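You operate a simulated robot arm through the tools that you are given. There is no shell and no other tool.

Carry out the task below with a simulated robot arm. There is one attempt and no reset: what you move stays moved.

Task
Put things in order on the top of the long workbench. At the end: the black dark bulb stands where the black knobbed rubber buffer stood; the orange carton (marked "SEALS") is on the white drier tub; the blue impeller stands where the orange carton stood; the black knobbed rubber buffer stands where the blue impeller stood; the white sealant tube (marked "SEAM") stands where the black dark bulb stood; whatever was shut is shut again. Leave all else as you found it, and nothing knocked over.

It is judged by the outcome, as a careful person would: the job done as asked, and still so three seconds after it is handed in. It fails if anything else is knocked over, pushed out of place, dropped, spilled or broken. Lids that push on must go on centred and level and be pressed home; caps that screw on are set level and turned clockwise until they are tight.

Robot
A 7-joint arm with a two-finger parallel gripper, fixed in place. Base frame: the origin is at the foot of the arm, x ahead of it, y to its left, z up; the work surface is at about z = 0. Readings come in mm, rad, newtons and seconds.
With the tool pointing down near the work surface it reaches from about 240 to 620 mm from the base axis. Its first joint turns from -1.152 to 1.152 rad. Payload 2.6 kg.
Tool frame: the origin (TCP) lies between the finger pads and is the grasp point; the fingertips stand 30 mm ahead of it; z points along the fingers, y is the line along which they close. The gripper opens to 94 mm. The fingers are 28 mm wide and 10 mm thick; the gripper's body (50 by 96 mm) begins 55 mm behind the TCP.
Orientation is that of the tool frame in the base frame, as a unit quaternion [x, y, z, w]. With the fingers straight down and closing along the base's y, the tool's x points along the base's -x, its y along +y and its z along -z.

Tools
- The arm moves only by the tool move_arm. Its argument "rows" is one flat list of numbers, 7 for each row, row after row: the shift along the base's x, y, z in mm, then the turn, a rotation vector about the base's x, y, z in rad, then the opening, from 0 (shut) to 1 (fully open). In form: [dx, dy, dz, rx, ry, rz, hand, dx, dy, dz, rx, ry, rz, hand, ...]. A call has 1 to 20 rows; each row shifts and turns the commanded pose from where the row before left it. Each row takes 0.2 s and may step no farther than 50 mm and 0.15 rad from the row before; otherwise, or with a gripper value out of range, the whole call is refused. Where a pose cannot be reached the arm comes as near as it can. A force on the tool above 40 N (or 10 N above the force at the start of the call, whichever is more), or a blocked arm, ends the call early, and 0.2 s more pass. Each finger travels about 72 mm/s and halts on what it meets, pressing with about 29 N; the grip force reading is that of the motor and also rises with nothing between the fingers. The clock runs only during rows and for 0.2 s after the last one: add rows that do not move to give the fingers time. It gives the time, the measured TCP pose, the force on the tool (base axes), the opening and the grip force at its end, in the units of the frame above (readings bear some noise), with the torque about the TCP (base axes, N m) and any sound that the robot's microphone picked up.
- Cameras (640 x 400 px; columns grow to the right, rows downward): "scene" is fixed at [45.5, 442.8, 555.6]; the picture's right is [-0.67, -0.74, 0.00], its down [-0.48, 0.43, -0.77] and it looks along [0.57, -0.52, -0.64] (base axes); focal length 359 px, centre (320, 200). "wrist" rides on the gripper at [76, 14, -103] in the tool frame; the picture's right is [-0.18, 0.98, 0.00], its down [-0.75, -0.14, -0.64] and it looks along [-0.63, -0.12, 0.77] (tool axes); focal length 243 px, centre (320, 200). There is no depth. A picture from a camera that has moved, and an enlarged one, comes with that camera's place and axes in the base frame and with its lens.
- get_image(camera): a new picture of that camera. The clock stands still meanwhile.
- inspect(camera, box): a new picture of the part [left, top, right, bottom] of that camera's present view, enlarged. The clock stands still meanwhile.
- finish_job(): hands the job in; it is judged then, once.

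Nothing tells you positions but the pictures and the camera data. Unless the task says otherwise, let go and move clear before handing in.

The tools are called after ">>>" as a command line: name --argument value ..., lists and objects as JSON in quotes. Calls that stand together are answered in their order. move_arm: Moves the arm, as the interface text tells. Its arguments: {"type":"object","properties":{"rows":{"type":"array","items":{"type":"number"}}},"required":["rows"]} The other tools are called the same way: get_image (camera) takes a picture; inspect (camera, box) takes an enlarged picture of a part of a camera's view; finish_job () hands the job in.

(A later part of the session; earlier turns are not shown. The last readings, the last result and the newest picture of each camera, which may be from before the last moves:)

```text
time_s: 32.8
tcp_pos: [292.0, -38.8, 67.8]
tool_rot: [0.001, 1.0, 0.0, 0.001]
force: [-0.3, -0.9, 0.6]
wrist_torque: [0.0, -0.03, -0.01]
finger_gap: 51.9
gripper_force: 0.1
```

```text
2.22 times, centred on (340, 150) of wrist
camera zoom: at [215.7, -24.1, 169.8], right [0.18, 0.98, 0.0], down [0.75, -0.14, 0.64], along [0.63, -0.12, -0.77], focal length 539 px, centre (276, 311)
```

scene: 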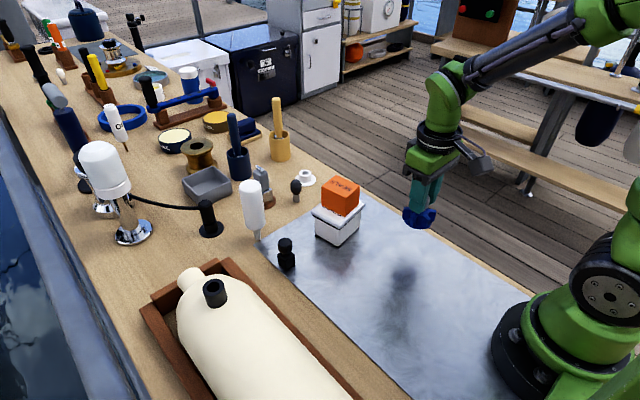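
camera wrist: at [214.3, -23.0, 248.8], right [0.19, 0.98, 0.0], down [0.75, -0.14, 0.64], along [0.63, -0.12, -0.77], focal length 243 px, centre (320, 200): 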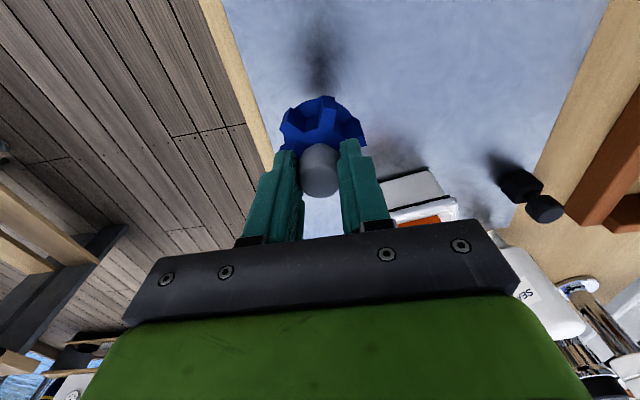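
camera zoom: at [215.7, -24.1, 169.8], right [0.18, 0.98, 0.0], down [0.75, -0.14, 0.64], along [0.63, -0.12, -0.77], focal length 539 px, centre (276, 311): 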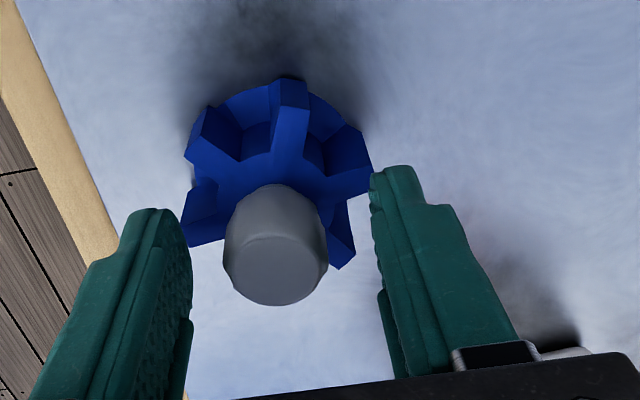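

The impeller stands at about (292, -39), upright. I rise and go to the buffer at about (430, 181).

>>> move_arm --rows '[0, 0, 12, 0, 0, 0, 0.6, 0, 0, 30, 0, 0, 0, 0.6, 0, 0, 40, 0, 0, 0, 0.6, 0, 0, 45, 0, 0, 0, 0.6, 15, 25, 10, 0, 0, 0, 0.6, 20, 32, 0, 0, 0, 0, 0.6, 20, 32, 0, 0, 0, 0, 0.6, 20, 32, 0, 0, 0, 0, 0.6, 20, 32, 0, 0, 0, 0, 0.6, 20, 32, 0, 0, 0, 0, 0.6, 23, 35, 0, 0, 0, 0, 0.6, 0, 0, 0, 0, 0, 0, 0.6]'

>>> get_image --camera "wrist"

>>> inspect --camera "wrist" --box '[240, 20, 400, 140]'

>>> get_image --camera "scene"

```text
time_s: 35.4
tcp_pos: [434.0, 181.2, 205.7]
tool_rot: [0.001, 1.0, 0.0, 0.002]
force: [0.0, -0.1, 0.3]
wrist_torque: [0.03, 0.02, 0.02]
finger_gap: 56.6
gripper_force: 0.0
```

```text
taken
camera wrist: at [357.2, 195.8, 307.4], right [0.19, 0.98, 0.0], down [0.75, -0.14, 0.64], along [0.63, -0.12, -0.77], focal length 243 px, centre (320, 200)
```

wrist: 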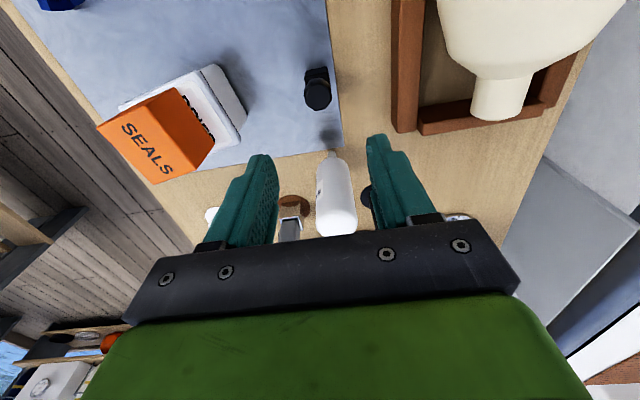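

```text
3.33 times, centred on (320, 80) of wrist
camera zoom: at [357.2, 195.8, 307.4], right [0.19, 0.98, 0.0], down [0.75, -0.14, 0.64], along [0.63, -0.12, -0.77], focal length 809 px, centre (320, 600)
```

zoom: 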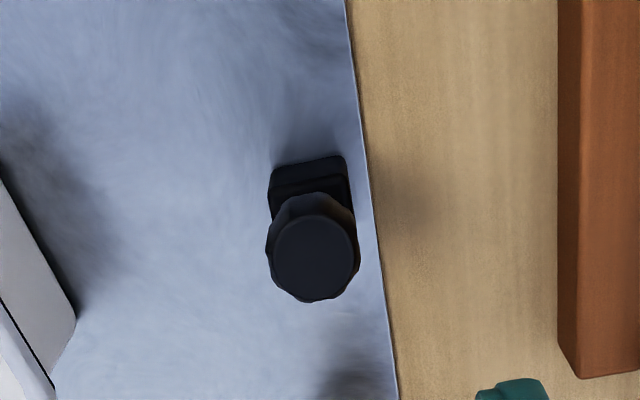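

```text
taken
```

scene: 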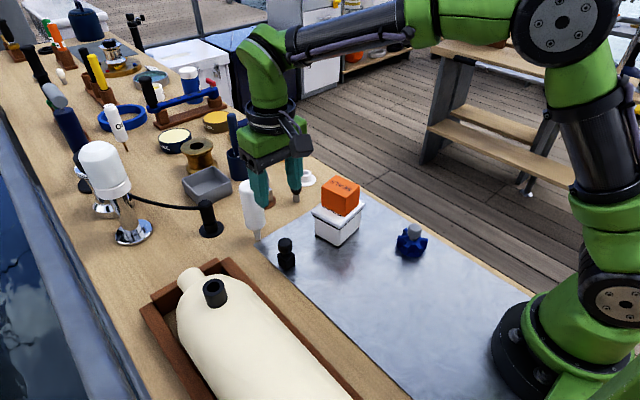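

The buffer centre is at about (430.5, 180.6), about 26 mm wide. I descend over it.

>>> move_arm --rows '[-3.5, -0.5, -30, 0, 0, 0, 0.6, 0, 0, -35, 0, 0, 0, 0.6, 0, 0, -35, 0, 0, 0, 0.6, 0, 0, -15, 0, 0, 0, 0.6, 0, 0, 0, 0, 0, 0, 0.6]'

>>> inspect --camera "wrist" --box '[220, 60, 460, 240]'

>>> inspect --camera "scene" --box '[220, 160, 360, 300]'

```text
time_s: 36.6
tcp_pos: [426.4, 178.9, 90.2]
tool_rot: [0.001, 1.0, 0.0, 0.001]
force: [0.1, 0.3, 0.0]
wrist_torque: [0.01, 0.02, -0.01]
finger_gap: 56.3
gripper_force: 0.0
```

```text
2.22 times, centred on (340, 150) of wrist
camera zoom: at [349.6, 194.1, 192.6], right [0.19, 0.98, 0.0], down [0.75, -0.14, 0.64], along [0.63, -0.12, -0.77], focal length 539 px, centre (276, 311)
```

zoom: 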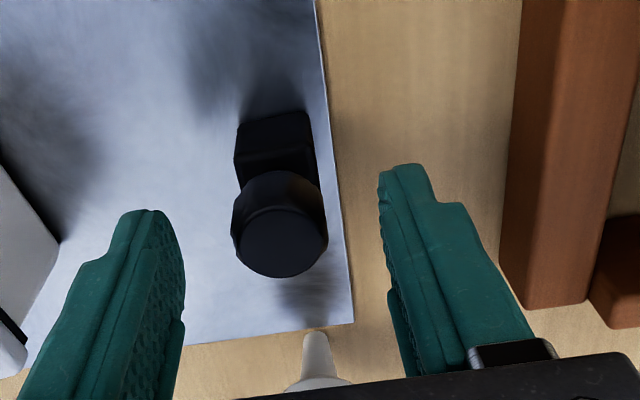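

```text
2.86 times, centred on (290, 230) of scene
camera zoom: at [45.5, 442.8, 555.6], right [-0.67, -0.74, 0.0], down [-0.48, 0.43, -0.77], along [0.57, -0.52, -0.64], focal length 1026 px, centre (406, 114)
```

zoom: 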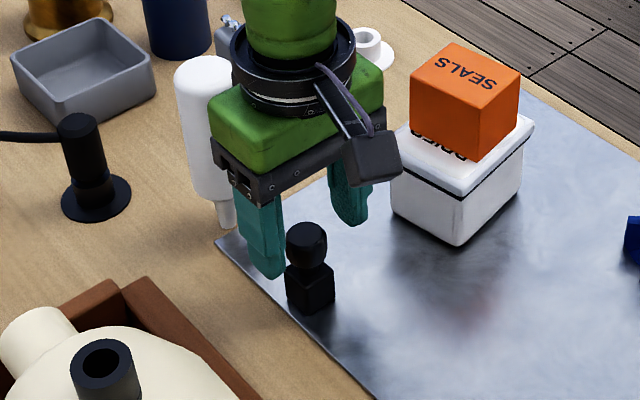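

I correct by (+4, +2) mm and descend to the grasp height.

>>> move_arm --rows '[4, 1.8, -20, 0, 0, 0, 0.6, 0, 0, -20, 0, 0, 0, 0.6, 0, 0, -9, 0, 0, 0, 0.6, 0, 0, 0, 0, 0, 0, 0.6]'

>>> inspect --camera "wrist" --box '[220, 60, 460, 240]'

```text
time_s: 37.6
tcp_pos: [428.8, 181.7, 39.2]
tool_rot: [0.0, 1.0, 0.0, 0.002]
force: [0.5, 0.4, -0.1]
wrist_torque: [0.0, -0.01, 0.04]
finger_gap: 56.6
gripper_force: 0.1
```

```text
2.22 times, centred on (340, 150) of wrist
camera zoom: at [352.4, 196.5, 142.5], right [0.18, 0.98, 0.0], down [0.75, -0.14, 0.64], along [0.63, -0.12, -0.77], focal length 539 px, centre (276, 311)
```

zoom: 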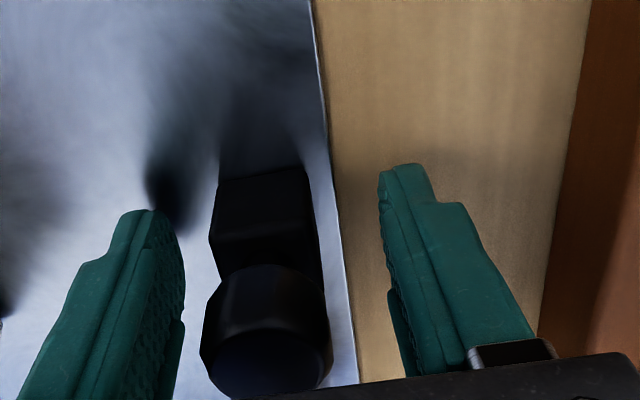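

The buffer axis is about 1.5-2 mm to the right of the TCP; I nudge and close.

>>> move_arm --rows '[1, -1.7, 0, 0, 0, 0, 0.6, 0, 0, 0, 0, 0, 0, 0.5, 0, 0, 0, 0, 0, 0, 0.4, 0, 0, 0, 0, 0, 0, 0.32, 0, 0, 0, 0, 0, 0, 0.25, 0, 0, 0, 0, 0, 0, 0.15, 0, 0, 0, 0, 0, 0, 0.15]'

>>> inspect --camera "scene" --box '[220, 160, 360, 300]'

>>> inspect --camera "wrist" --box '[220, 60, 460, 240]'

```text
time_s: 39.2
tcp_pos: [430.6, 181.0, 39.3]
tool_rot: [0.0, 1.0, 0.0, 0.001]
force: [-0.1, -0.4, 0.9]
wrist_torque: [0.01, -0.03, 0.02]
finger_gap: 26.7
gripper_force: 28.8
```

```text
2.86 times, centred on (290, 230) of scene
camera zoom: at [45.5, 442.8, 555.6], right [-0.67, -0.74, 0.0], down [-0.48, 0.43, -0.77], along [0.57, -0.52, -0.64], focal length 1026 px, centre (406, 114)
```

zoom: 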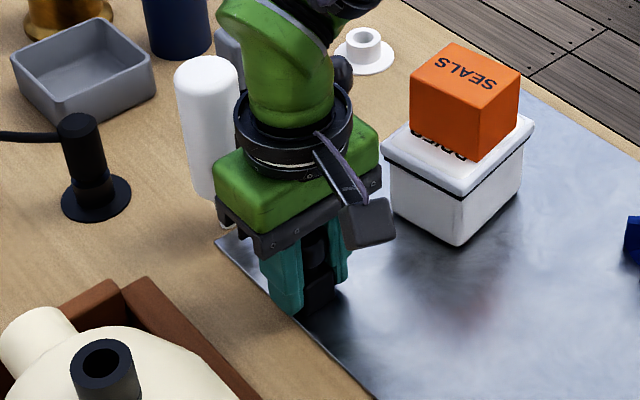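

```text
2.22 times, centred on (340, 150) of wrist
camera zoom: at [354.0, 195.0, 142.3], right [0.18, 0.98, 0.0], down [0.75, -0.14, 0.64], along [0.63, -0.12, -0.77], focal length 539 px, centre (276, 311)
```

zoom: 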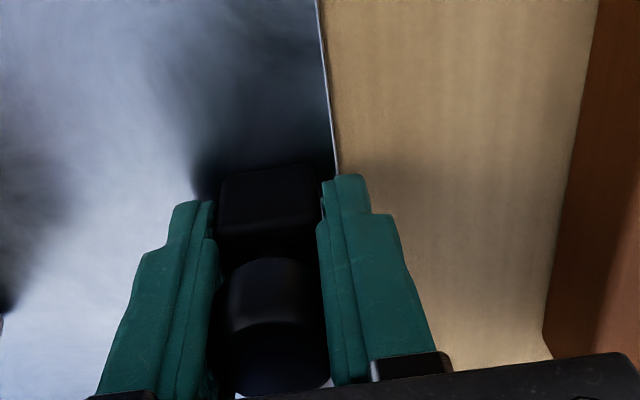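

The buffer is gripped at 26.7 mm. I lift it.

>>> move_arm --rows '[0, 0, 8, 0, 0, 0, 0.15, 0, 0, 20, 0, 0, 0, 0.15, 0, 0, 25, 0, 0, 0, 0.15, 0, 0, 20, 0, 0, 0, 0.15, 0, 0, 0, 0, 0, 0, 0.15]'

>>> inspect --camera "scene" --box '[220, 160, 360, 300]'

```text
time_s: 40.4
tcp_pos: [431.2, 181.7, 112.2]
tool_rot: [0.0, 1.0, 0.001, 0.001]
force: [-0.3, 0.5, -0.8]
wrist_torque: [0.02, -0.03, -0.01]
finger_gap: 26.8
gripper_force: 28.7
```

```text
2.86 times, centred on (290, 230) of scene
camera zoom: at [45.5, 442.8, 555.6], right [-0.67, -0.74, 0.0], down [-0.48, 0.43, -0.77], along [0.57, -0.52, -0.64], focal length 1026 px, centre (406, 114)
```

zoom: 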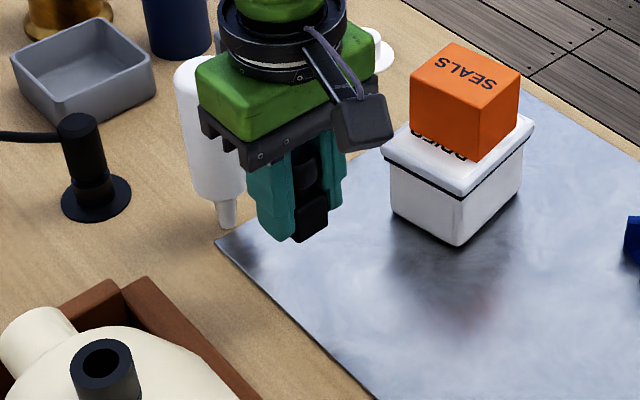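

The buffer is held well. I carry it to the impeller's old spot at about (290, 180.5).

>>> move_arm --rows '[-25, 0, 0, 0, 0, 0, 0.15, -30, 0, 0, 0, 0, 0, 0.15, -30, 0, 0, 0, 0, 0, 0.15, -30, -0.5, 0, 0, 0, 0, 0.15, -28, -0.7, 0, 0, 0, 0, 0.15, 0, 0, 0, 0, 0, 0, 0.15]'

>>> get_image --camera "wrist"

```text
time_s: 41.8
tcp_pos: [285.5, 180.6, 112.1]
tool_rot: [0.001, 1.0, 0.001, 0.001]
force: [-0.5, 0.2, -1.2]
wrist_torque: [-0.01, 0.0, 0.01]
finger_gap: 26.7
gripper_force: 29.0
```

```text
taken
camera wrist: at [210.0, 194.8, 214.9], right [0.19, 0.98, 0.0], down [0.75, -0.14, 0.64], along [0.63, -0.12, -0.77], focal length 243 px, centre (320, 200)
```

wrist: 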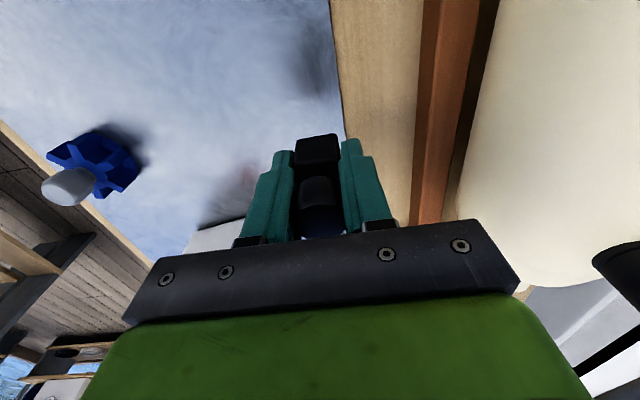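

I correct +2.5 mm in x and lower to a few millimetres above the surface.

>>> move_arm --rows '[2.5, 0, -25, 0, 0, 0, 0.15, 0, 0, -25, 0, 0, 0, 0.15, 0, 0, -17, 0, 0, 0, 0.15, 0, 0, 0, 0, 0, 0, 0.15]'

```text
time_s: 42.8
tcp_pos: [288.4, 181.3, 45.5]
tool_rot: [0.0, 1.0, 0.0, 0.0]
force: [0.5, -0.9, 0.3]
wrist_torque: [-0.01, 0.02, -0.01]
finger_gap: 26.7
gripper_force: 29.5
```

>>> move_arm --rows '[0, -0.5, -2, 0, 0, 0, 0.15, 0, 0, -1.5, 0, 0, 0, 0.15, 0, 0, 0, 0, 0, 0, 0.15]'

```text
time_s: 43.6
tcp_pos: [289.3, 178.8, 43.6]
tool_rot: [0.001, 1.0, 0.001, 0.001]
force: [0.0, -0.1, -0.2]
wrist_torque: [-0.04, -0.02, -0.01]
finger_gap: 26.7
gripper_force: 29.1
```

No contact yet at z ≈ 43; stepping down further with a small y correction.

>>> move_arm --rows '[0, 1, -1.5, 0, 0, 0, 0.15, 0, 0, 0, 0, 0, 0, 0.15]'

```text
time_s: 44.2
tcp_pos: [290.4, 179.1, 41.3]
tool_rot: [0.001, 1.0, 0.0, 0.001]
force: [0.9, 1.3, 0.0]
wrist_torque: [0.0, 0.0, 0.0]
finger_gap: 26.8
gripper_force: 29.7
```

>>> move_arm --rows '[-1, 1, -1, 0, 0, 0, 0.15, 0, 0, 0, 0, 0, 0, 0.15]'

```text
time_s: 44.8
tcp_pos: [288.0, 180.1, 40.1]
tool_rot: [0.001, 1.0, 0.001, 0.001]
force: [0.3, 0.1, -1.0]
wrist_torque: [-0.01, 0.0, 0.04]
finger_gap: 26.8
gripper_force: 28.8
```

>>> move_arm --rows '[0, 0, -0.8, 0, 0, 0, 0.15, 0, 0, 0, 0, 0, 0, 0.15]'

>>> inspect --camera "wrist" --box '[220, 60, 460, 240]'

>>> inspect --camera "scene" --box '[270, 220, 410, 340]'

```text
time_s: 45.4
tcp_pos: [290.1, 180.2, 39.4]
tool_rot: [0.0, 1.0, 0.0, 0.0]
force: [-6.0, -2.7, 14.5]
wrist_torque: [-0.08, 0.17, -0.02]
finger_gap: 26.7
gripper_force: 29.1
```

```text
2.22 times, centred on (340, 150) of wrist
camera zoom: at [212.8, 195.8, 142.1], right [0.19, 0.98, 0.0], down [0.75, -0.14, 0.64], along [0.63, -0.12, -0.77], focal length 539 px, centre (276, 311)
```

zoom: 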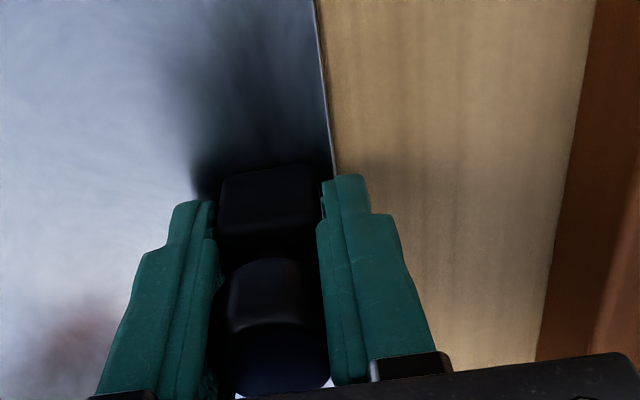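

```text
3.33 times, centred on (340, 280) of scene
camera zoom: at [45.4, 442.8, 555.6], right [-0.67, -0.74, 0.0], down [-0.47, 0.43, -0.77], along [0.57, -0.52, -0.64], focal length 1198 px, centre (253, -67)
```

zoom: 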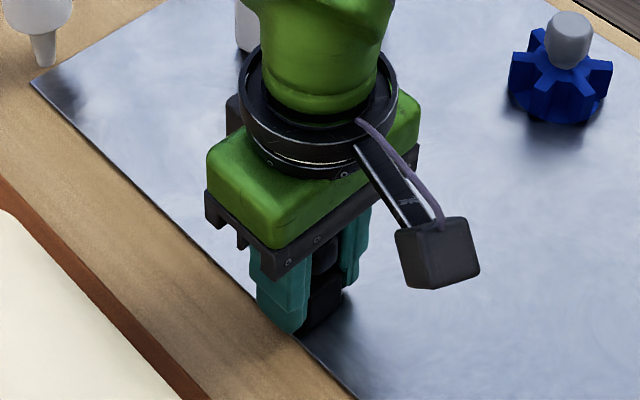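

Contact made with the plate. I ease up slightly and release.

>>> move_arm --rows '[0, 0, 0.5, 0, 0, 0, 0.15, 0, 0, 0, 0, 0, 0, 0.15]'

```text
time_s: 46.0
tcp_pos: [289.9, 180.8, 39.4]
tool_rot: [0.0, 1.0, 0.001, 0.001]
force: [-5.1, -0.3, 9.6]
wrist_torque: [-0.01, 0.13, 0.0]
finger_gap: 26.9
gripper_force: 29.2
```

>>> move_arm --rows '[0, 0, 0.3, 0, 0, 0, 0.15, 0, 0, 0, 0, 0, 0, 0.3, 0, 0, 0, 0, 0, 0, 0.4, 0, 0, 0, 0, 0, 0, 0.5, 0, 0, 0, 0, 0, 0, 0.5]'

>>> inspect --camera "wrist" --box '[220, 60, 460, 240]'

>>> inspect --camera "scene" --box '[270, 220, 410, 340]'

```text
time_s: 47.2
tcp_pos: [289.6, 180.8, 40.1]
tool_rot: [0.0, 1.0, 0.0, 0.0]
force: [-1.3, -0.7, -0.7]
wrist_torque: [-0.04, 0.01, 0.02]
finger_gap: 46.8
gripper_force: 0.0
```

```text
2.22 times, centred on (340, 150) of wrist
camera zoom: at [213.7, 195.8, 142.4], right [0.18, 0.98, 0.0], down [0.75, -0.14, 0.64], along [0.63, -0.12, -0.77], focal length 539 px, centre (276, 311)
```

zoom: 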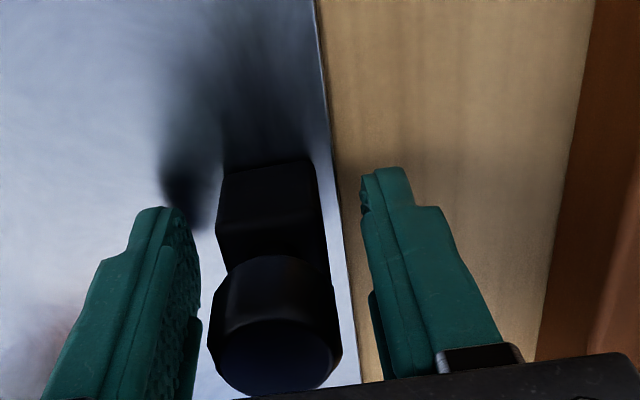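

```text
3.33 times, centred on (340, 280) of scene
camera zoom: at [45.5, 442.8, 555.6], right [-0.67, -0.74, 0.0], down [-0.48, 0.43, -0.77], along [0.57, -0.52, -0.64], focal length 1198 px, centre (253, -67)
```

zoom: 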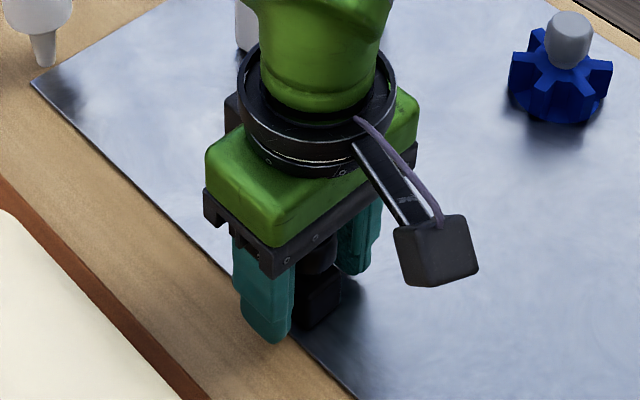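

The buffer stands upright in the impeller's old place. I rise and move to the bulb at about (570, 41).

>>> move_arm --rows '[0, 0, 10, 0, 0, 0, 0.55, 0, 0, 30, 0, 0, 0, 0.55, 0, 0, 40, 0, 0, 0, 0.55, 0, 0, 40, 0, 0, 0, 0.55, 0, 0, 45, 0, 0, 0, 0.55, 30, -15, 0, 0, 0, 0, 0.55, 40, -20, 0, 0, 0, 0, 0.55, 40, -20, 0, 0, 0, 0, 0.55, 40, -20, 0, 0, 0, 0, 0.55, 40, -20, 0, 0, 0, 0, 0.55, 40, -20, 0, 0, 0, 0, 0.55, 40, -20, 0, 0, 0, 0, 0.55, 10, -5, 0, 0, 0, 0, 0.55, 0, 0, 0, 0, 0, 0, 0.55]'

>>> get_image --camera "wrist"

>>> get_image --camera "scene"

>>> inspect --camera "wrist" --box '[240, 20, 400, 140]'

```text
time_s: 50.2
tcp_pos: [569.8, 43.1, 202.5]
tool_rot: [0.0, 1.0, 0.0, 0.0]
force: [-0.3, -0.5, -0.7]
wrist_torque: [0.01, 0.0, -0.05]
finger_gap: 51.6
gripper_force: 0.1
```

```text
taken
camera wrist: at [493.9, 57.2, 305.5], right [0.19, 0.98, 0.0], down [0.75, -0.14, 0.64], along [0.63, -0.12, -0.77], focal length 243 px, centre (320, 200)
```

wrist: 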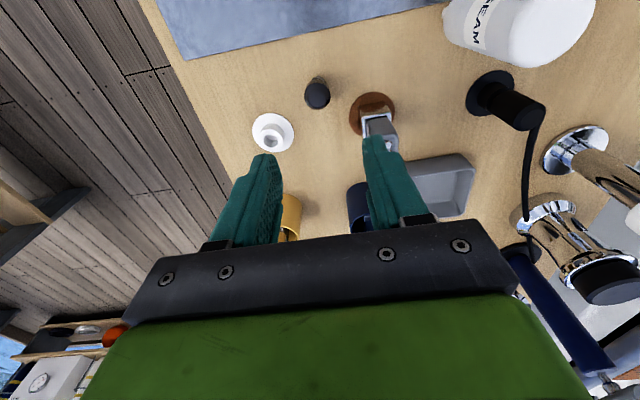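

```text
taken
```

scene: 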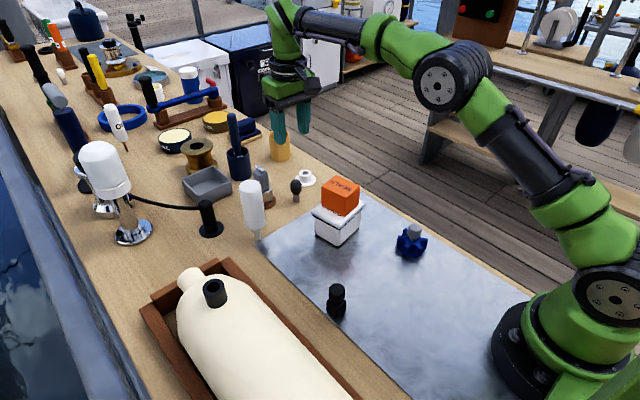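

```text
3.33 times, centred on (320, 80) of wrist
camera zoom: at [493.9, 57.2, 305.5], right [0.19, 0.98, 0.0], down [0.75, -0.14, 0.64], along [0.63, -0.12, -0.77], focal length 809 px, centre (320, 600)
```

zoom: 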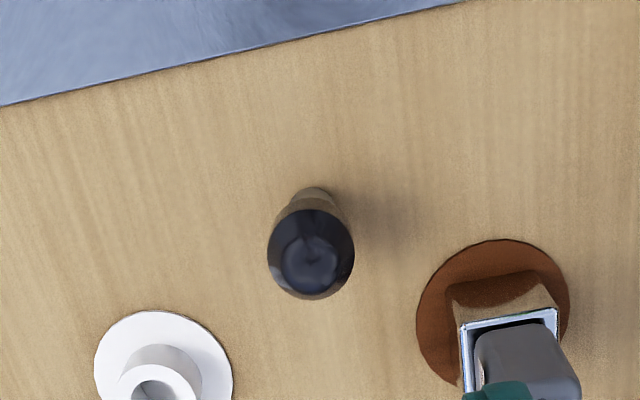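

The bulb is at about (569.5, 40.7), head ~26 mm wide centred at z ≈ 46. I descend partway and re-check alignment.

>>> move_arm --rows '[0, -2.4, -30, 0, 0, 0, 0.55, 0, 0, -35, 0, 0, 0, 0.55, 0, 0, -35, 0, 0, 0, 0.55, 0, 0, 0, 0, 0, 0, 0.55]'

>>> inspect --camera "wrist" --box '[220, 60, 460, 240]'

>>> inspect --camera "scene" --box '[230, 90, 350, 220]'

```text
time_s: 51.2
tcp_pos: [569.6, 39.9, 101.2]
tool_rot: [0.001, 1.0, 0.0, 0.001]
force: [0.7, 0.4, 0.1]
wrist_torque: [0.0, 0.01, 0.01]
finger_gap: 51.6
gripper_force: 0.0
```

```text
2.22 times, centred on (340, 150) of wrist
camera zoom: at [493.9, 54.4, 203.6], right [0.19, 0.98, 0.0], down [0.75, -0.14, 0.64], along [0.63, -0.12, -0.77], focal length 539 px, centre (276, 311)
```

zoom: 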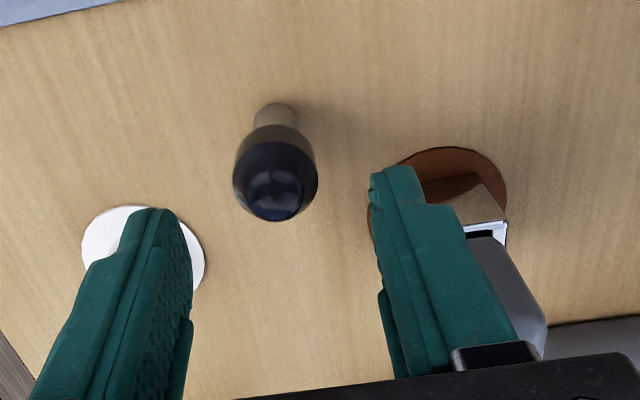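

```text
3.08 times, centred on (290, 155) of scene
camera zoom: at [45.5, 442.8, 555.6], right [-0.67, -0.74, 0.0], down [-0.48, 0.43, -0.77], along [0.57, -0.52, -0.64], focal length 1105 px, centre (412, 338)
```

zoom: 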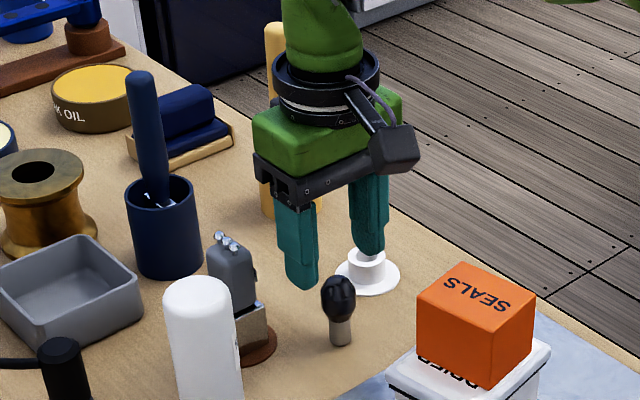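

Aligned with the bulb head. I descend to TCP z ≈ 47.

>>> move_arm --rows '[0, 0.3, -20, 0, 0, 0, 0.55, 0, 0, -20, 0, 0, 0, 0.55, 0, 0, -13, 0, 0, 0, 0.55, 0, 0, 0, 0, 0, 0, 0.55]'

>>> inspect --camera "wrist" --box '[220, 60, 460, 240]'

>>> inspect --camera "scene" --box '[250, 130, 340, 220]'

```text
time_s: 52.2
tcp_pos: [569.0, 38.5, 49.6]
tool_rot: [0.001, 1.0, 0.0, 0.001]
force: [-0.8, 0.1, -0.8]
wrist_torque: [0.03, -0.03, 0.0]
finger_gap: 51.4
gripper_force: 0.2
```

```text
2.22 times, centred on (340, 150) of wrist
camera zoom: at [493.2, 54.1, 152.3], right [0.18, 0.98, 0.0], down [0.75, -0.14, 0.64], along [0.63, -0.12, -0.77], focal length 539 px, centre (276, 311)
```

zoom: 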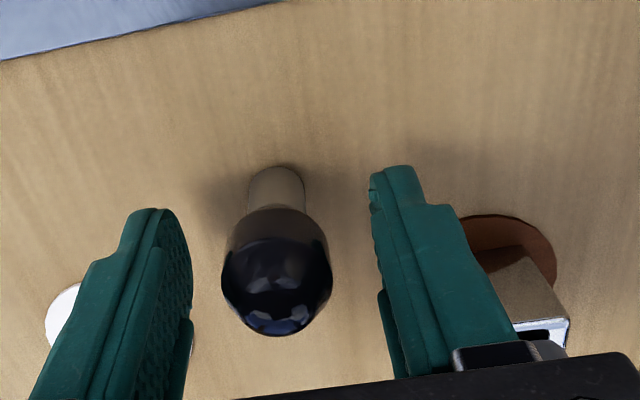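

```text
4.44 times, centred on (295, 175) of scene
camera zoom: at [45.5, 442.8, 555.6], right [-0.67, -0.74, 0.0], down [-0.48, 0.43, -0.77], along [0.57, -0.52, -0.64], focal length 1597 px, centre (431, 311)
```

zoom: 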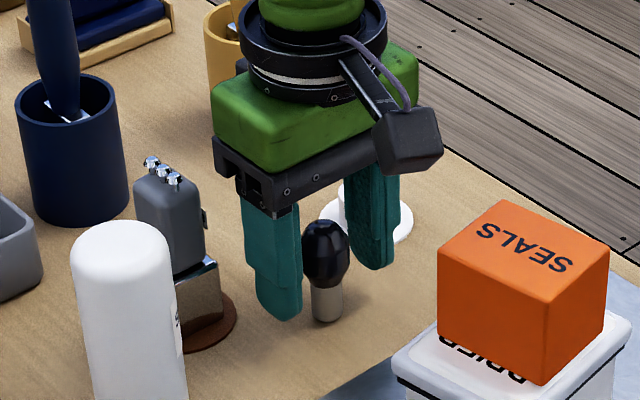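

The bulb head is centred between the fingers. I'll close in small steps to use a gentle grip.

>>> move_arm --rows '[0, 0, -1.5, 0, 0, 0, 0.45, 0, 0, 0, 0, 0, 0, 0.4, 0, 0, 0, 0, 0, 0, 0.35, 0, 0, 0, 0, 0, 0, 0.32, 0, 0, 0, 0, 0, 0, 0.3, 0, 0, 0, 0, 0, 0, 0.3]'

>>> inspect --camera "wrist" --box '[220, 60, 460, 240]'

```text
time_s: 53.6
tcp_pos: [570.1, 38.4, 47.3]
tool_rot: [0.0, 1.0, 0.0, 0.0]
force: [0.3, 0.0, -0.1]
wrist_torque: [0.0, -0.01, 0.02]
finger_gap: 28.5
gripper_force: 0.1
```

```text
2.22 times, centred on (340, 150) of wrist
camera zoom: at [493.6, 53.6, 151.3], right [0.18, 0.98, 0.0], down [0.75, -0.14, 0.64], along [0.63, -0.12, -0.77], focal length 539 px, centre (276, 311)
```

zoom: 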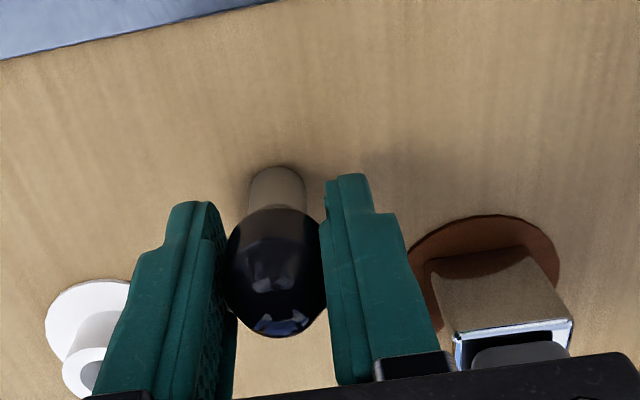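

Nearly touching on both sides (gap 28.5). A bit more closing.

>>> move_arm --rows '[0, 0, 0, 0, 0, 0, 0.28, 0, 0, 0, 0, 0, 0, 0.27, 0, 0, 0, 0, 0, 0, 0.27]'

```text
time_s: 54.4
tcp_pos: [570.1, 39.0, 48.5]
tool_rot: [0.0, 1.0, 0.0, 0.001]
force: [-0.2, 0.5, 0.3]
wrist_torque: [0.0, -0.01, -0.01]
finger_gap: 26.3
gripper_force: 5.8
```

The grip force scales with the setpoint (5.8 N now). I'll set a modest grip and lift carefully.

>>> move_arm --rows '[0, 0, 0, 0, 0, 0, 0.255, 0, 0, 0, 0, 0, 0, 0.255, 0, 0, 5, 0, 0, 0, 0.255, 0, 0, 10, 0, 0, 0, 0.255, 0, 0, 0, 0, 0, 0, 0.255]'

>>> inspect --camera "wrist" --box '[220, 60, 460, 240]'

>>> inspect --camera "scene" --box '[250, 130, 340, 220]'

```text
time_s: 55.6
tcp_pos: [570.5, 38.6, 66.0]
tool_rot: [0.0, 1.0, 0.001, 0.001]
force: [-0.1, -0.4, 0.1]
wrist_torque: [0.02, 0.0, 0.02]
finger_gap: 25.7
gripper_force: 28.7
```

```text
2.22 times, centred on (340, 150) of wrist
camera zoom: at [493.3, 54.0, 168.0], right [0.18, 0.98, 0.0], down [0.75, -0.14, 0.64], along [0.63, -0.12, -0.77], focal length 539 px, centre (276, 311)
```

zoom: 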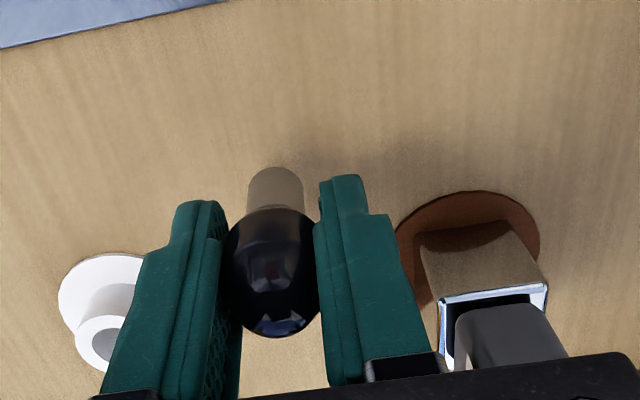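

```text
4.44 times, centred on (295, 175) of scene
camera zoom: at [45.5, 442.8, 555.6], right [-0.67, -0.74, 0.0], down [-0.48, 0.43, -0.77], along [0.57, -0.52, -0.64], focal length 1597 px, centre (431, 311)
```

zoom: 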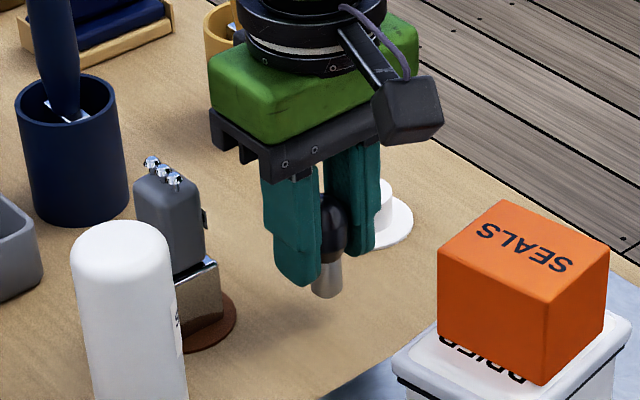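

The bulb is held upright. I raise it and carry it to the buffer's old spot at about (431.5, 180.4).

>>> move_arm --rows '[0, 0, 25, 0, 0, 0, 0.255, 0, 0, 30, 0, 0, 0, 0.255, 0, 0, 35, 0, 0, 0, 0.255, 0, 0, 30, 0, 0, 0, 0.255, -20, 20, 0, 0, 0, 0, 0.255, -25, 25, 0, 0, 0, 0, 0.255, -25, 25, 0, 0, 0, 0, 0.255, -25, 25, 0, 0, 0, 0, 0.255, -25, 25, 0, 0, 0, 0, 0.255, -18.7, 21, 0, 0, 0, 0, 0.255, 0, 0, 0, 0, 0, 0, 0.255]'

>>> get_image --camera "wrist"

>>> get_image --camera "scene"

```text
time_s: 58.0
tcp_pos: [431.1, 179.2, 187.1]
tool_rot: [0.001, 1.0, -0.001, 0.001]
force: [1.2, -0.2, 0.5]
wrist_torque: [-0.01, -0.01, 0.0]
finger_gap: 25.4
gripper_force: 29.1
```

```text
taken
camera wrist: at [354.3, 194.0, 289.1], right [0.19, 0.98, 0.0], down [0.75, -0.14, 0.64], along [0.63, -0.12, -0.77], focal length 243 px, centre (320, 200)
```

wrist: 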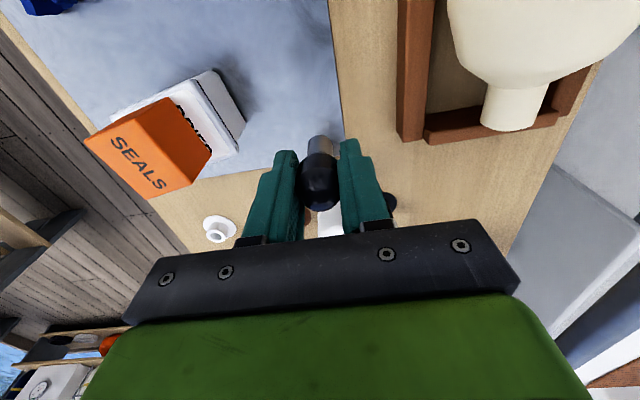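

```text
taken
```

scene: 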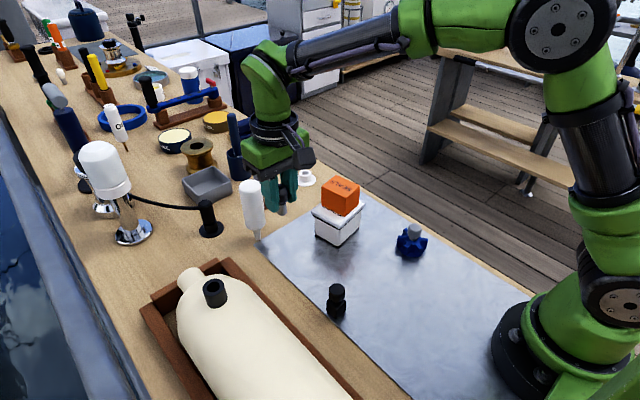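

Over the target. I'll lower in stages to about z = 55.

>>> move_arm --rows '[0.3, 1, -30, 0, 0, 0, 0.255, 0, 0, -35, 0, 0, 0, 0.255, 0, 0, -35, 0, 0, 0, 0.255, 0, 0, -25, 0, 0, 0, 0.255, 0, 0, -7, 0, 0, 0, 0.255, 0, 0, 0, 0, 0, 0, 0.255]'

>>> inspect --camera "wrist" --box '[220, 60, 460, 240]'

>>> inspect --camera "scene" --box '[240, 180, 340, 280]'

```text
time_s: 59.4
tcp_pos: [431.3, 180.9, 54.4]
tool_rot: [0.001, 1.0, 0.0, 0.001]
force: [-0.1, 0.1, 0.5]
wrist_torque: [-0.01, -0.01, 0.01]
finger_gap: 25.6
gripper_force: 28.9
```

```text
2.22 times, centred on (340, 150) of wrist
camera zoom: at [354.8, 195.5, 156.1], right [0.19, 0.98, 0.0], down [0.75, -0.14, 0.64], along [0.63, -0.12, -0.77], focal length 539 px, centre (276, 311)
```

zoom: 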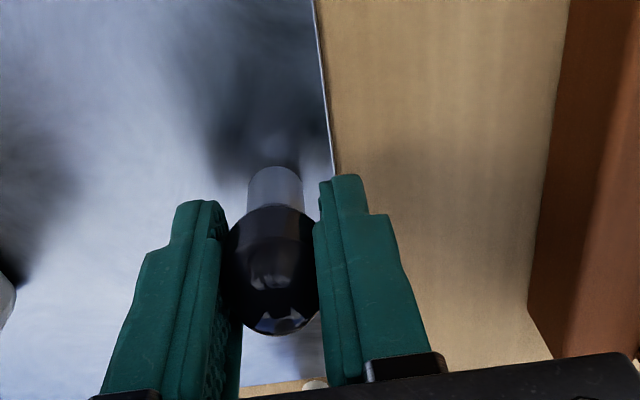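

```text
4.00 times, centred on (290, 230) of scene
camera zoom: at [45.5, 442.8, 555.6], right [-0.67, -0.74, 0.0], down [-0.48, 0.43, -0.77], along [0.57, -0.52, -0.64], focal length 1437 px, centre (440, 80)
```

zoom: 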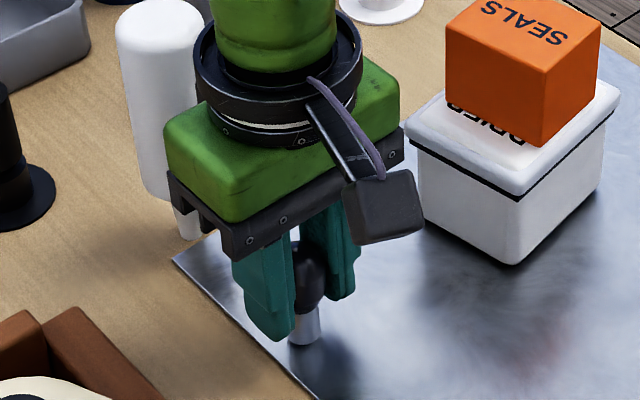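

About 6 mm to go. Stepping down.

>>> move_arm --rows '[0, -0.3, -2, 0, 0, 0, 0.255, 0, 0, -1.5, 0, 0, 0, 0.255, 0, 0, 0, 0, 0, 0, 0.255]'

```text
time_s: 60.2
tcp_pos: [432.5, 180.9, 51.2]
tool_rot: [0.0, 1.0, 0.002, 0.002]
force: [-2.2, -1.6, 23.2]
wrist_torque: [-0.08, 0.17, -0.02]
finger_gap: 25.5
gripper_force: 29.2
```

Contact (23 N). Easing up slightly.

>>> move_arm --rows '[0, 0, 0.8, 0, 0, 0, 0.255, 0, 0, 0, 0, 0, 0, 0.255]'

```text
time_s: 60.8
tcp_pos: [432.6, 180.9, 51.0]
tool_rot: [0.0, 1.0, 0.0, 0.002]
force: [2.5, -1.4, 23.8]
wrist_torque: [-0.07, -0.11, 0.0]
finger_gap: 25.5
gripper_force: 29.3
```

>>> move_arm --rows '[0, 0, 0.8, 0, 0, 0, 0.255, 0, 0, 0, 0, 0, 0, 0.255]'

>>> inspect --camera "scene" --box '[250, 220, 330, 290]'

```text
time_s: 61.4
tcp_pos: [429.8, 181.1, 50.3]
tool_rot: [0.0, 1.0, 0.001, 0.001]
force: [4.6, -0.3, 14.4]
wrist_torque: [0.01, -0.24, 0.0]
finger_gap: 25.7
gripper_force: 29.0
```

```text
5.71 times, centred on (290, 255) of scene
camera zoom: at [45.4, 442.8, 555.6], right [-0.67, -0.74, 0.0], down [-0.47, 0.43, -0.77], along [0.57, -0.52, -0.64], focal length 2053 px, centre (491, -114)
```

zoom: 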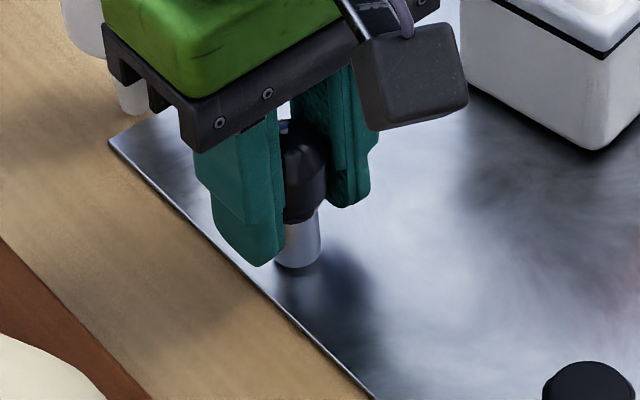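

>>> move_arm --rows '[0, 0, 0.6, 0, 0, 0, 0.255, 0, 0, 0, 0, 0, 0, 0.255]'

```text
time_s: 62.0
tcp_pos: [429.6, 180.4, 50.9]
tool_rot: [-0.001, 1.0, -0.001, -0.001]
force: [0.6, 2.2, 6.4]
wrist_torque: [0.09, -0.06, 0.0]
finger_gap: 25.5
gripper_force: 29.4
```

Light contact now. I raise a hair and open slowly.

>>> move_arm --rows '[0, 0, 0.4, 0, 0, 0, 0.255, 0, 0, 0, 0, 0, 0, 0.27, 0, 0, 0, 0, 0, 0, 0.285, 0, 0, 0, 0, 0, 0, 0.3, 0, 0, 0, 0, 0, 0, 0.33, 0, 0, 0, 0, 0, 0, 0.38, 0, 0, 0, 0, 0, 0, 0.45, 0, 0, 0, 0, 0, 0, 0.5, 0, 0, 0, 0, 0, 0, 0.5]'

>>> inspect --camera "wrist" --box '[220, 60, 460, 240]'

>>> inspect --camera "scene" --box '[250, 220, 330, 290]'

```text
time_s: 64.0
tcp_pos: [432.8, 180.3, 52.1]
tool_rot: [0.0, 1.0, 0.0, 0.001]
force: [0.9, -0.2, 0.0]
wrist_torque: [-0.05, 0.02, -0.01]
finger_gap: 47.1
gripper_force: 0.0
```

```text
2.22 times, centred on (340, 150) of wrist
camera zoom: at [355.1, 195.4, 154.4], right [0.18, 0.98, 0.0], down [0.75, -0.14, 0.64], along [0.63, -0.12, -0.77], focal length 539 px, centre (276, 311)
```

zoom: 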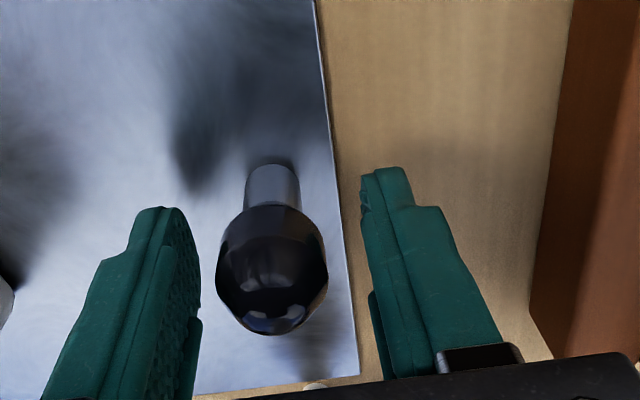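

```text
5.71 times, centred on (290, 255) of scene
camera zoom: at [45.5, 442.8, 555.6], right [-0.67, -0.74, 0.0], down [-0.48, 0.43, -0.77], along [0.57, -0.52, -0.64], focal length 2053 px, centre (491, -114)
```

zoom: 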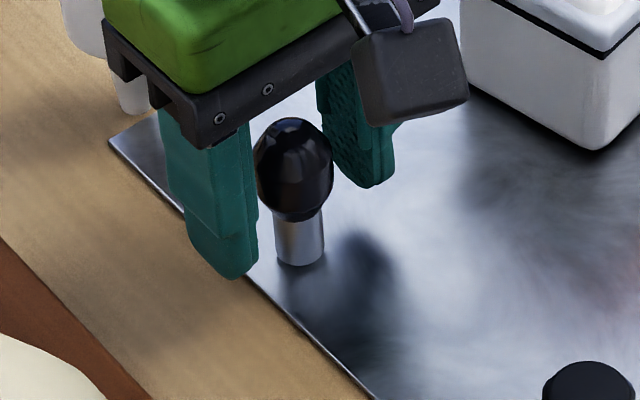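

The bulb stands upright at about (431, 180). I rise high and go above the tube.

>>> move_arm --rows '[0, 0, 10, 0, 0, 0, 0.5, 0, 0, 25, 0, 0, 0, 0.5, 0, 0, 40, 0, 0, 0, 0.6, 0, 0, 45, 0, 0, 0, 0.8, 0, 0, 45, 0, 0, 0, 1, 0, 0, 35, 0, 0, 0, 1, 20, 0, 10, 0, 0, 0, 1, 25, 0, 0, 0, 0, 0, 1, 25, 1, 0, 0, 0, 0, 1, 28, 1, 0, 0, 0, 0, 1, 0, 0, 0, 0, 0, 0, 1]'

>>> get_image --camera "wrist"

>>> inspect --camera "wrist" --box '[220, 20, 460, 200]'

>>> get_image --camera "scene"

```text
time_s: 66.4
tcp_pos: [526.2, 181.9, 263.1]
tool_rot: [-0.001, 1.0, 0.0, 0.001]
force: [-0.3, 0.2, -0.5]
wrist_torque: [0.01, -0.01, 0.02]
finger_gap: 94.1
gripper_force: 0.1
```

```text
taken
camera wrist: at [450.2, 197.3, 365.1], right [0.18, 0.98, 0.0], down [0.75, -0.14, 0.64], along [0.63, -0.12, -0.77], focal length 243 px, centre (320, 200)
```

wrist: 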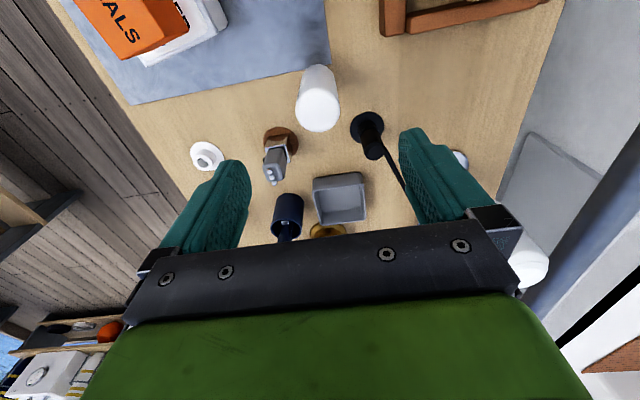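

```text
2.22 times, centred on (340, 110) of wrist
camera zoom: at [450.2, 197.3, 365.1], right [0.18, 0.98, 0.0], down [0.75, -0.14, 0.64], along [0.63, -0.12, -0.77], focal length 539 px, centre (276, 400)
```

zoom: 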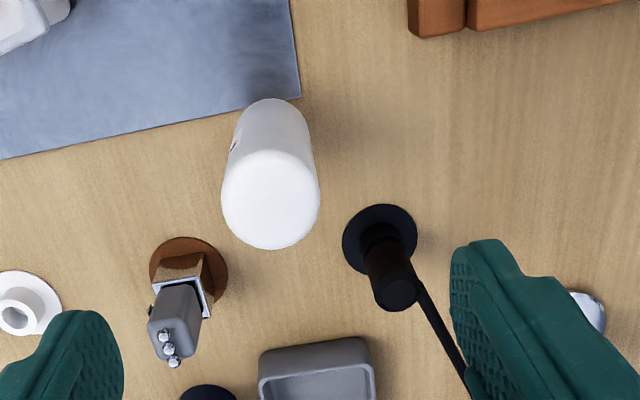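

```text
taken
```

scene: 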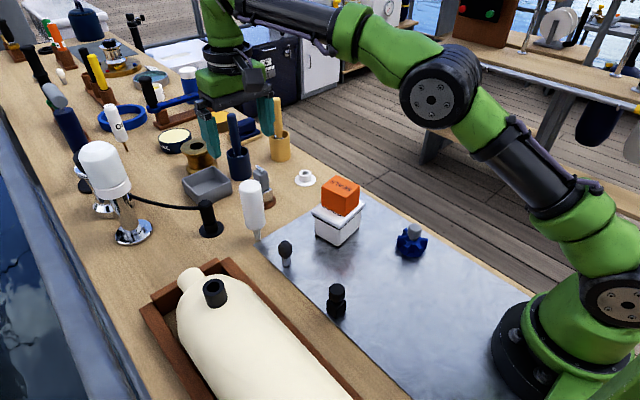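

The tube's top is centred near (530, 180) and its lower body near (529, 182), maybe a slight lean. I'll zoom in further to measure it.

>>> inspect --camera "wrist" --box '[280, 50, 360, 150]'

>>> inspect --camera "scene" --box '[210, 160, 310, 260]'

```text
4.00 times, centred on (320, 100) of wrist
camera zoom: at [450.2, 197.3, 365.1], right [0.18, 0.98, 0.0], down [0.75, -0.14, 0.64], along [0.63, -0.12, -0.77], focal length 970 px, centre (320, 600)
```

zoom: 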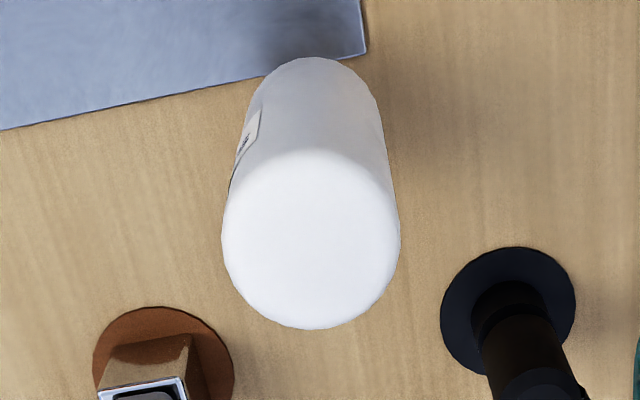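

```text
4.00 times, centred on (260, 210) of scene
camera zoom: at [45.5, 442.8, 555.6], right [-0.67, -0.74, 0.0], down [-0.48, 0.43, -0.77], along [0.57, -0.52, -0.64], focal length 1437 px, centre (560, 160)
```

zoom: 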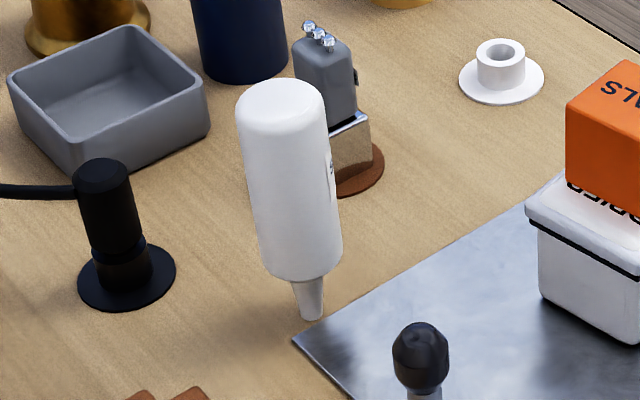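

The tube appears about 145 mm tall, axis near (528, 181). I'll lower so the fingertips are just above its top and re-check the centring.

>>> move_arm --rows '[1, -0.3, -25, 0, 0, 0, 1, 0, 0, -25, 0, 0, 0, 1, 0, 0, -18, 0, 0, 0, 1, 0, 0, 0, 0, 0, 0, 1]'

>>> get_image --camera "wrist"

>>> inspect --camera "scene" --box '[200, 90, 320, 250]'

```text
time_s: 67.4
tcp_pos: [527.7, 182.4, 196.1]
tool_rot: [0.002, 1.0, 0.001, 0.001]
force: [-0.1, 0.4, 0.0]
wrist_torque: [0.02, -0.02, 0.0]
finger_gap: 94.1
gripper_force: 0.0
```

```text
taken
camera wrist: at [452.0, 196.5, 297.1], right [0.19, 0.98, 0.0], down [0.75, -0.14, 0.64], along [0.63, -0.12, -0.77], focal length 243 px, centre (320, 200)
```

wrist: 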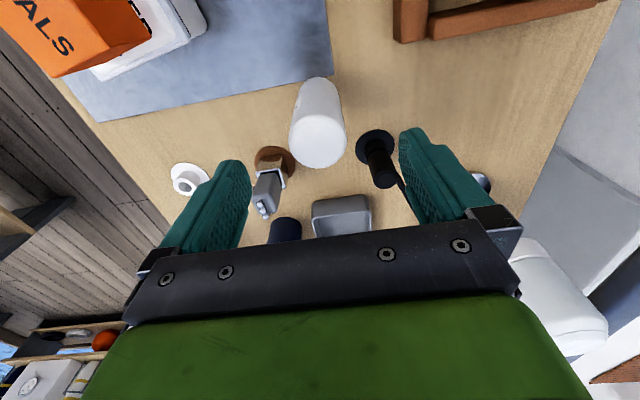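

```text
2.50 times, centred on (260, 170) of scene
camera zoom: at [45.5, 442.8, 555.6], right [-0.67, -0.74, 0.0], down [-0.48, 0.43, -0.77], along [0.57, -0.52, -0.64], focal length 898 px, centre (470, 275)
```

zoom: 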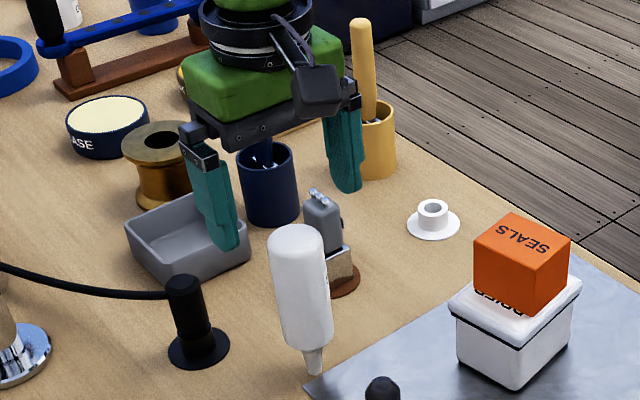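

>>> inspect --camera "wrist" --box '[260, 65, 380, 185]'

```text
3.33 times, centred on (320, 125) of wrist
camera zoom: at [452.0, 196.5, 297.1], right [0.19, 0.98, 0.0], down [0.75, -0.14, 0.64], along [0.63, -0.12, -0.77], focal length 809 px, centre (320, 450)
```

zoom: 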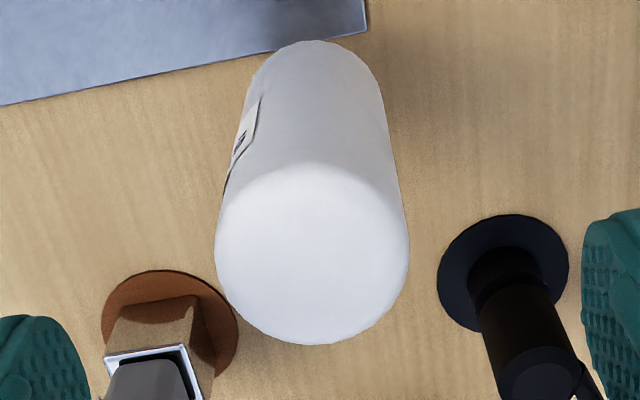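

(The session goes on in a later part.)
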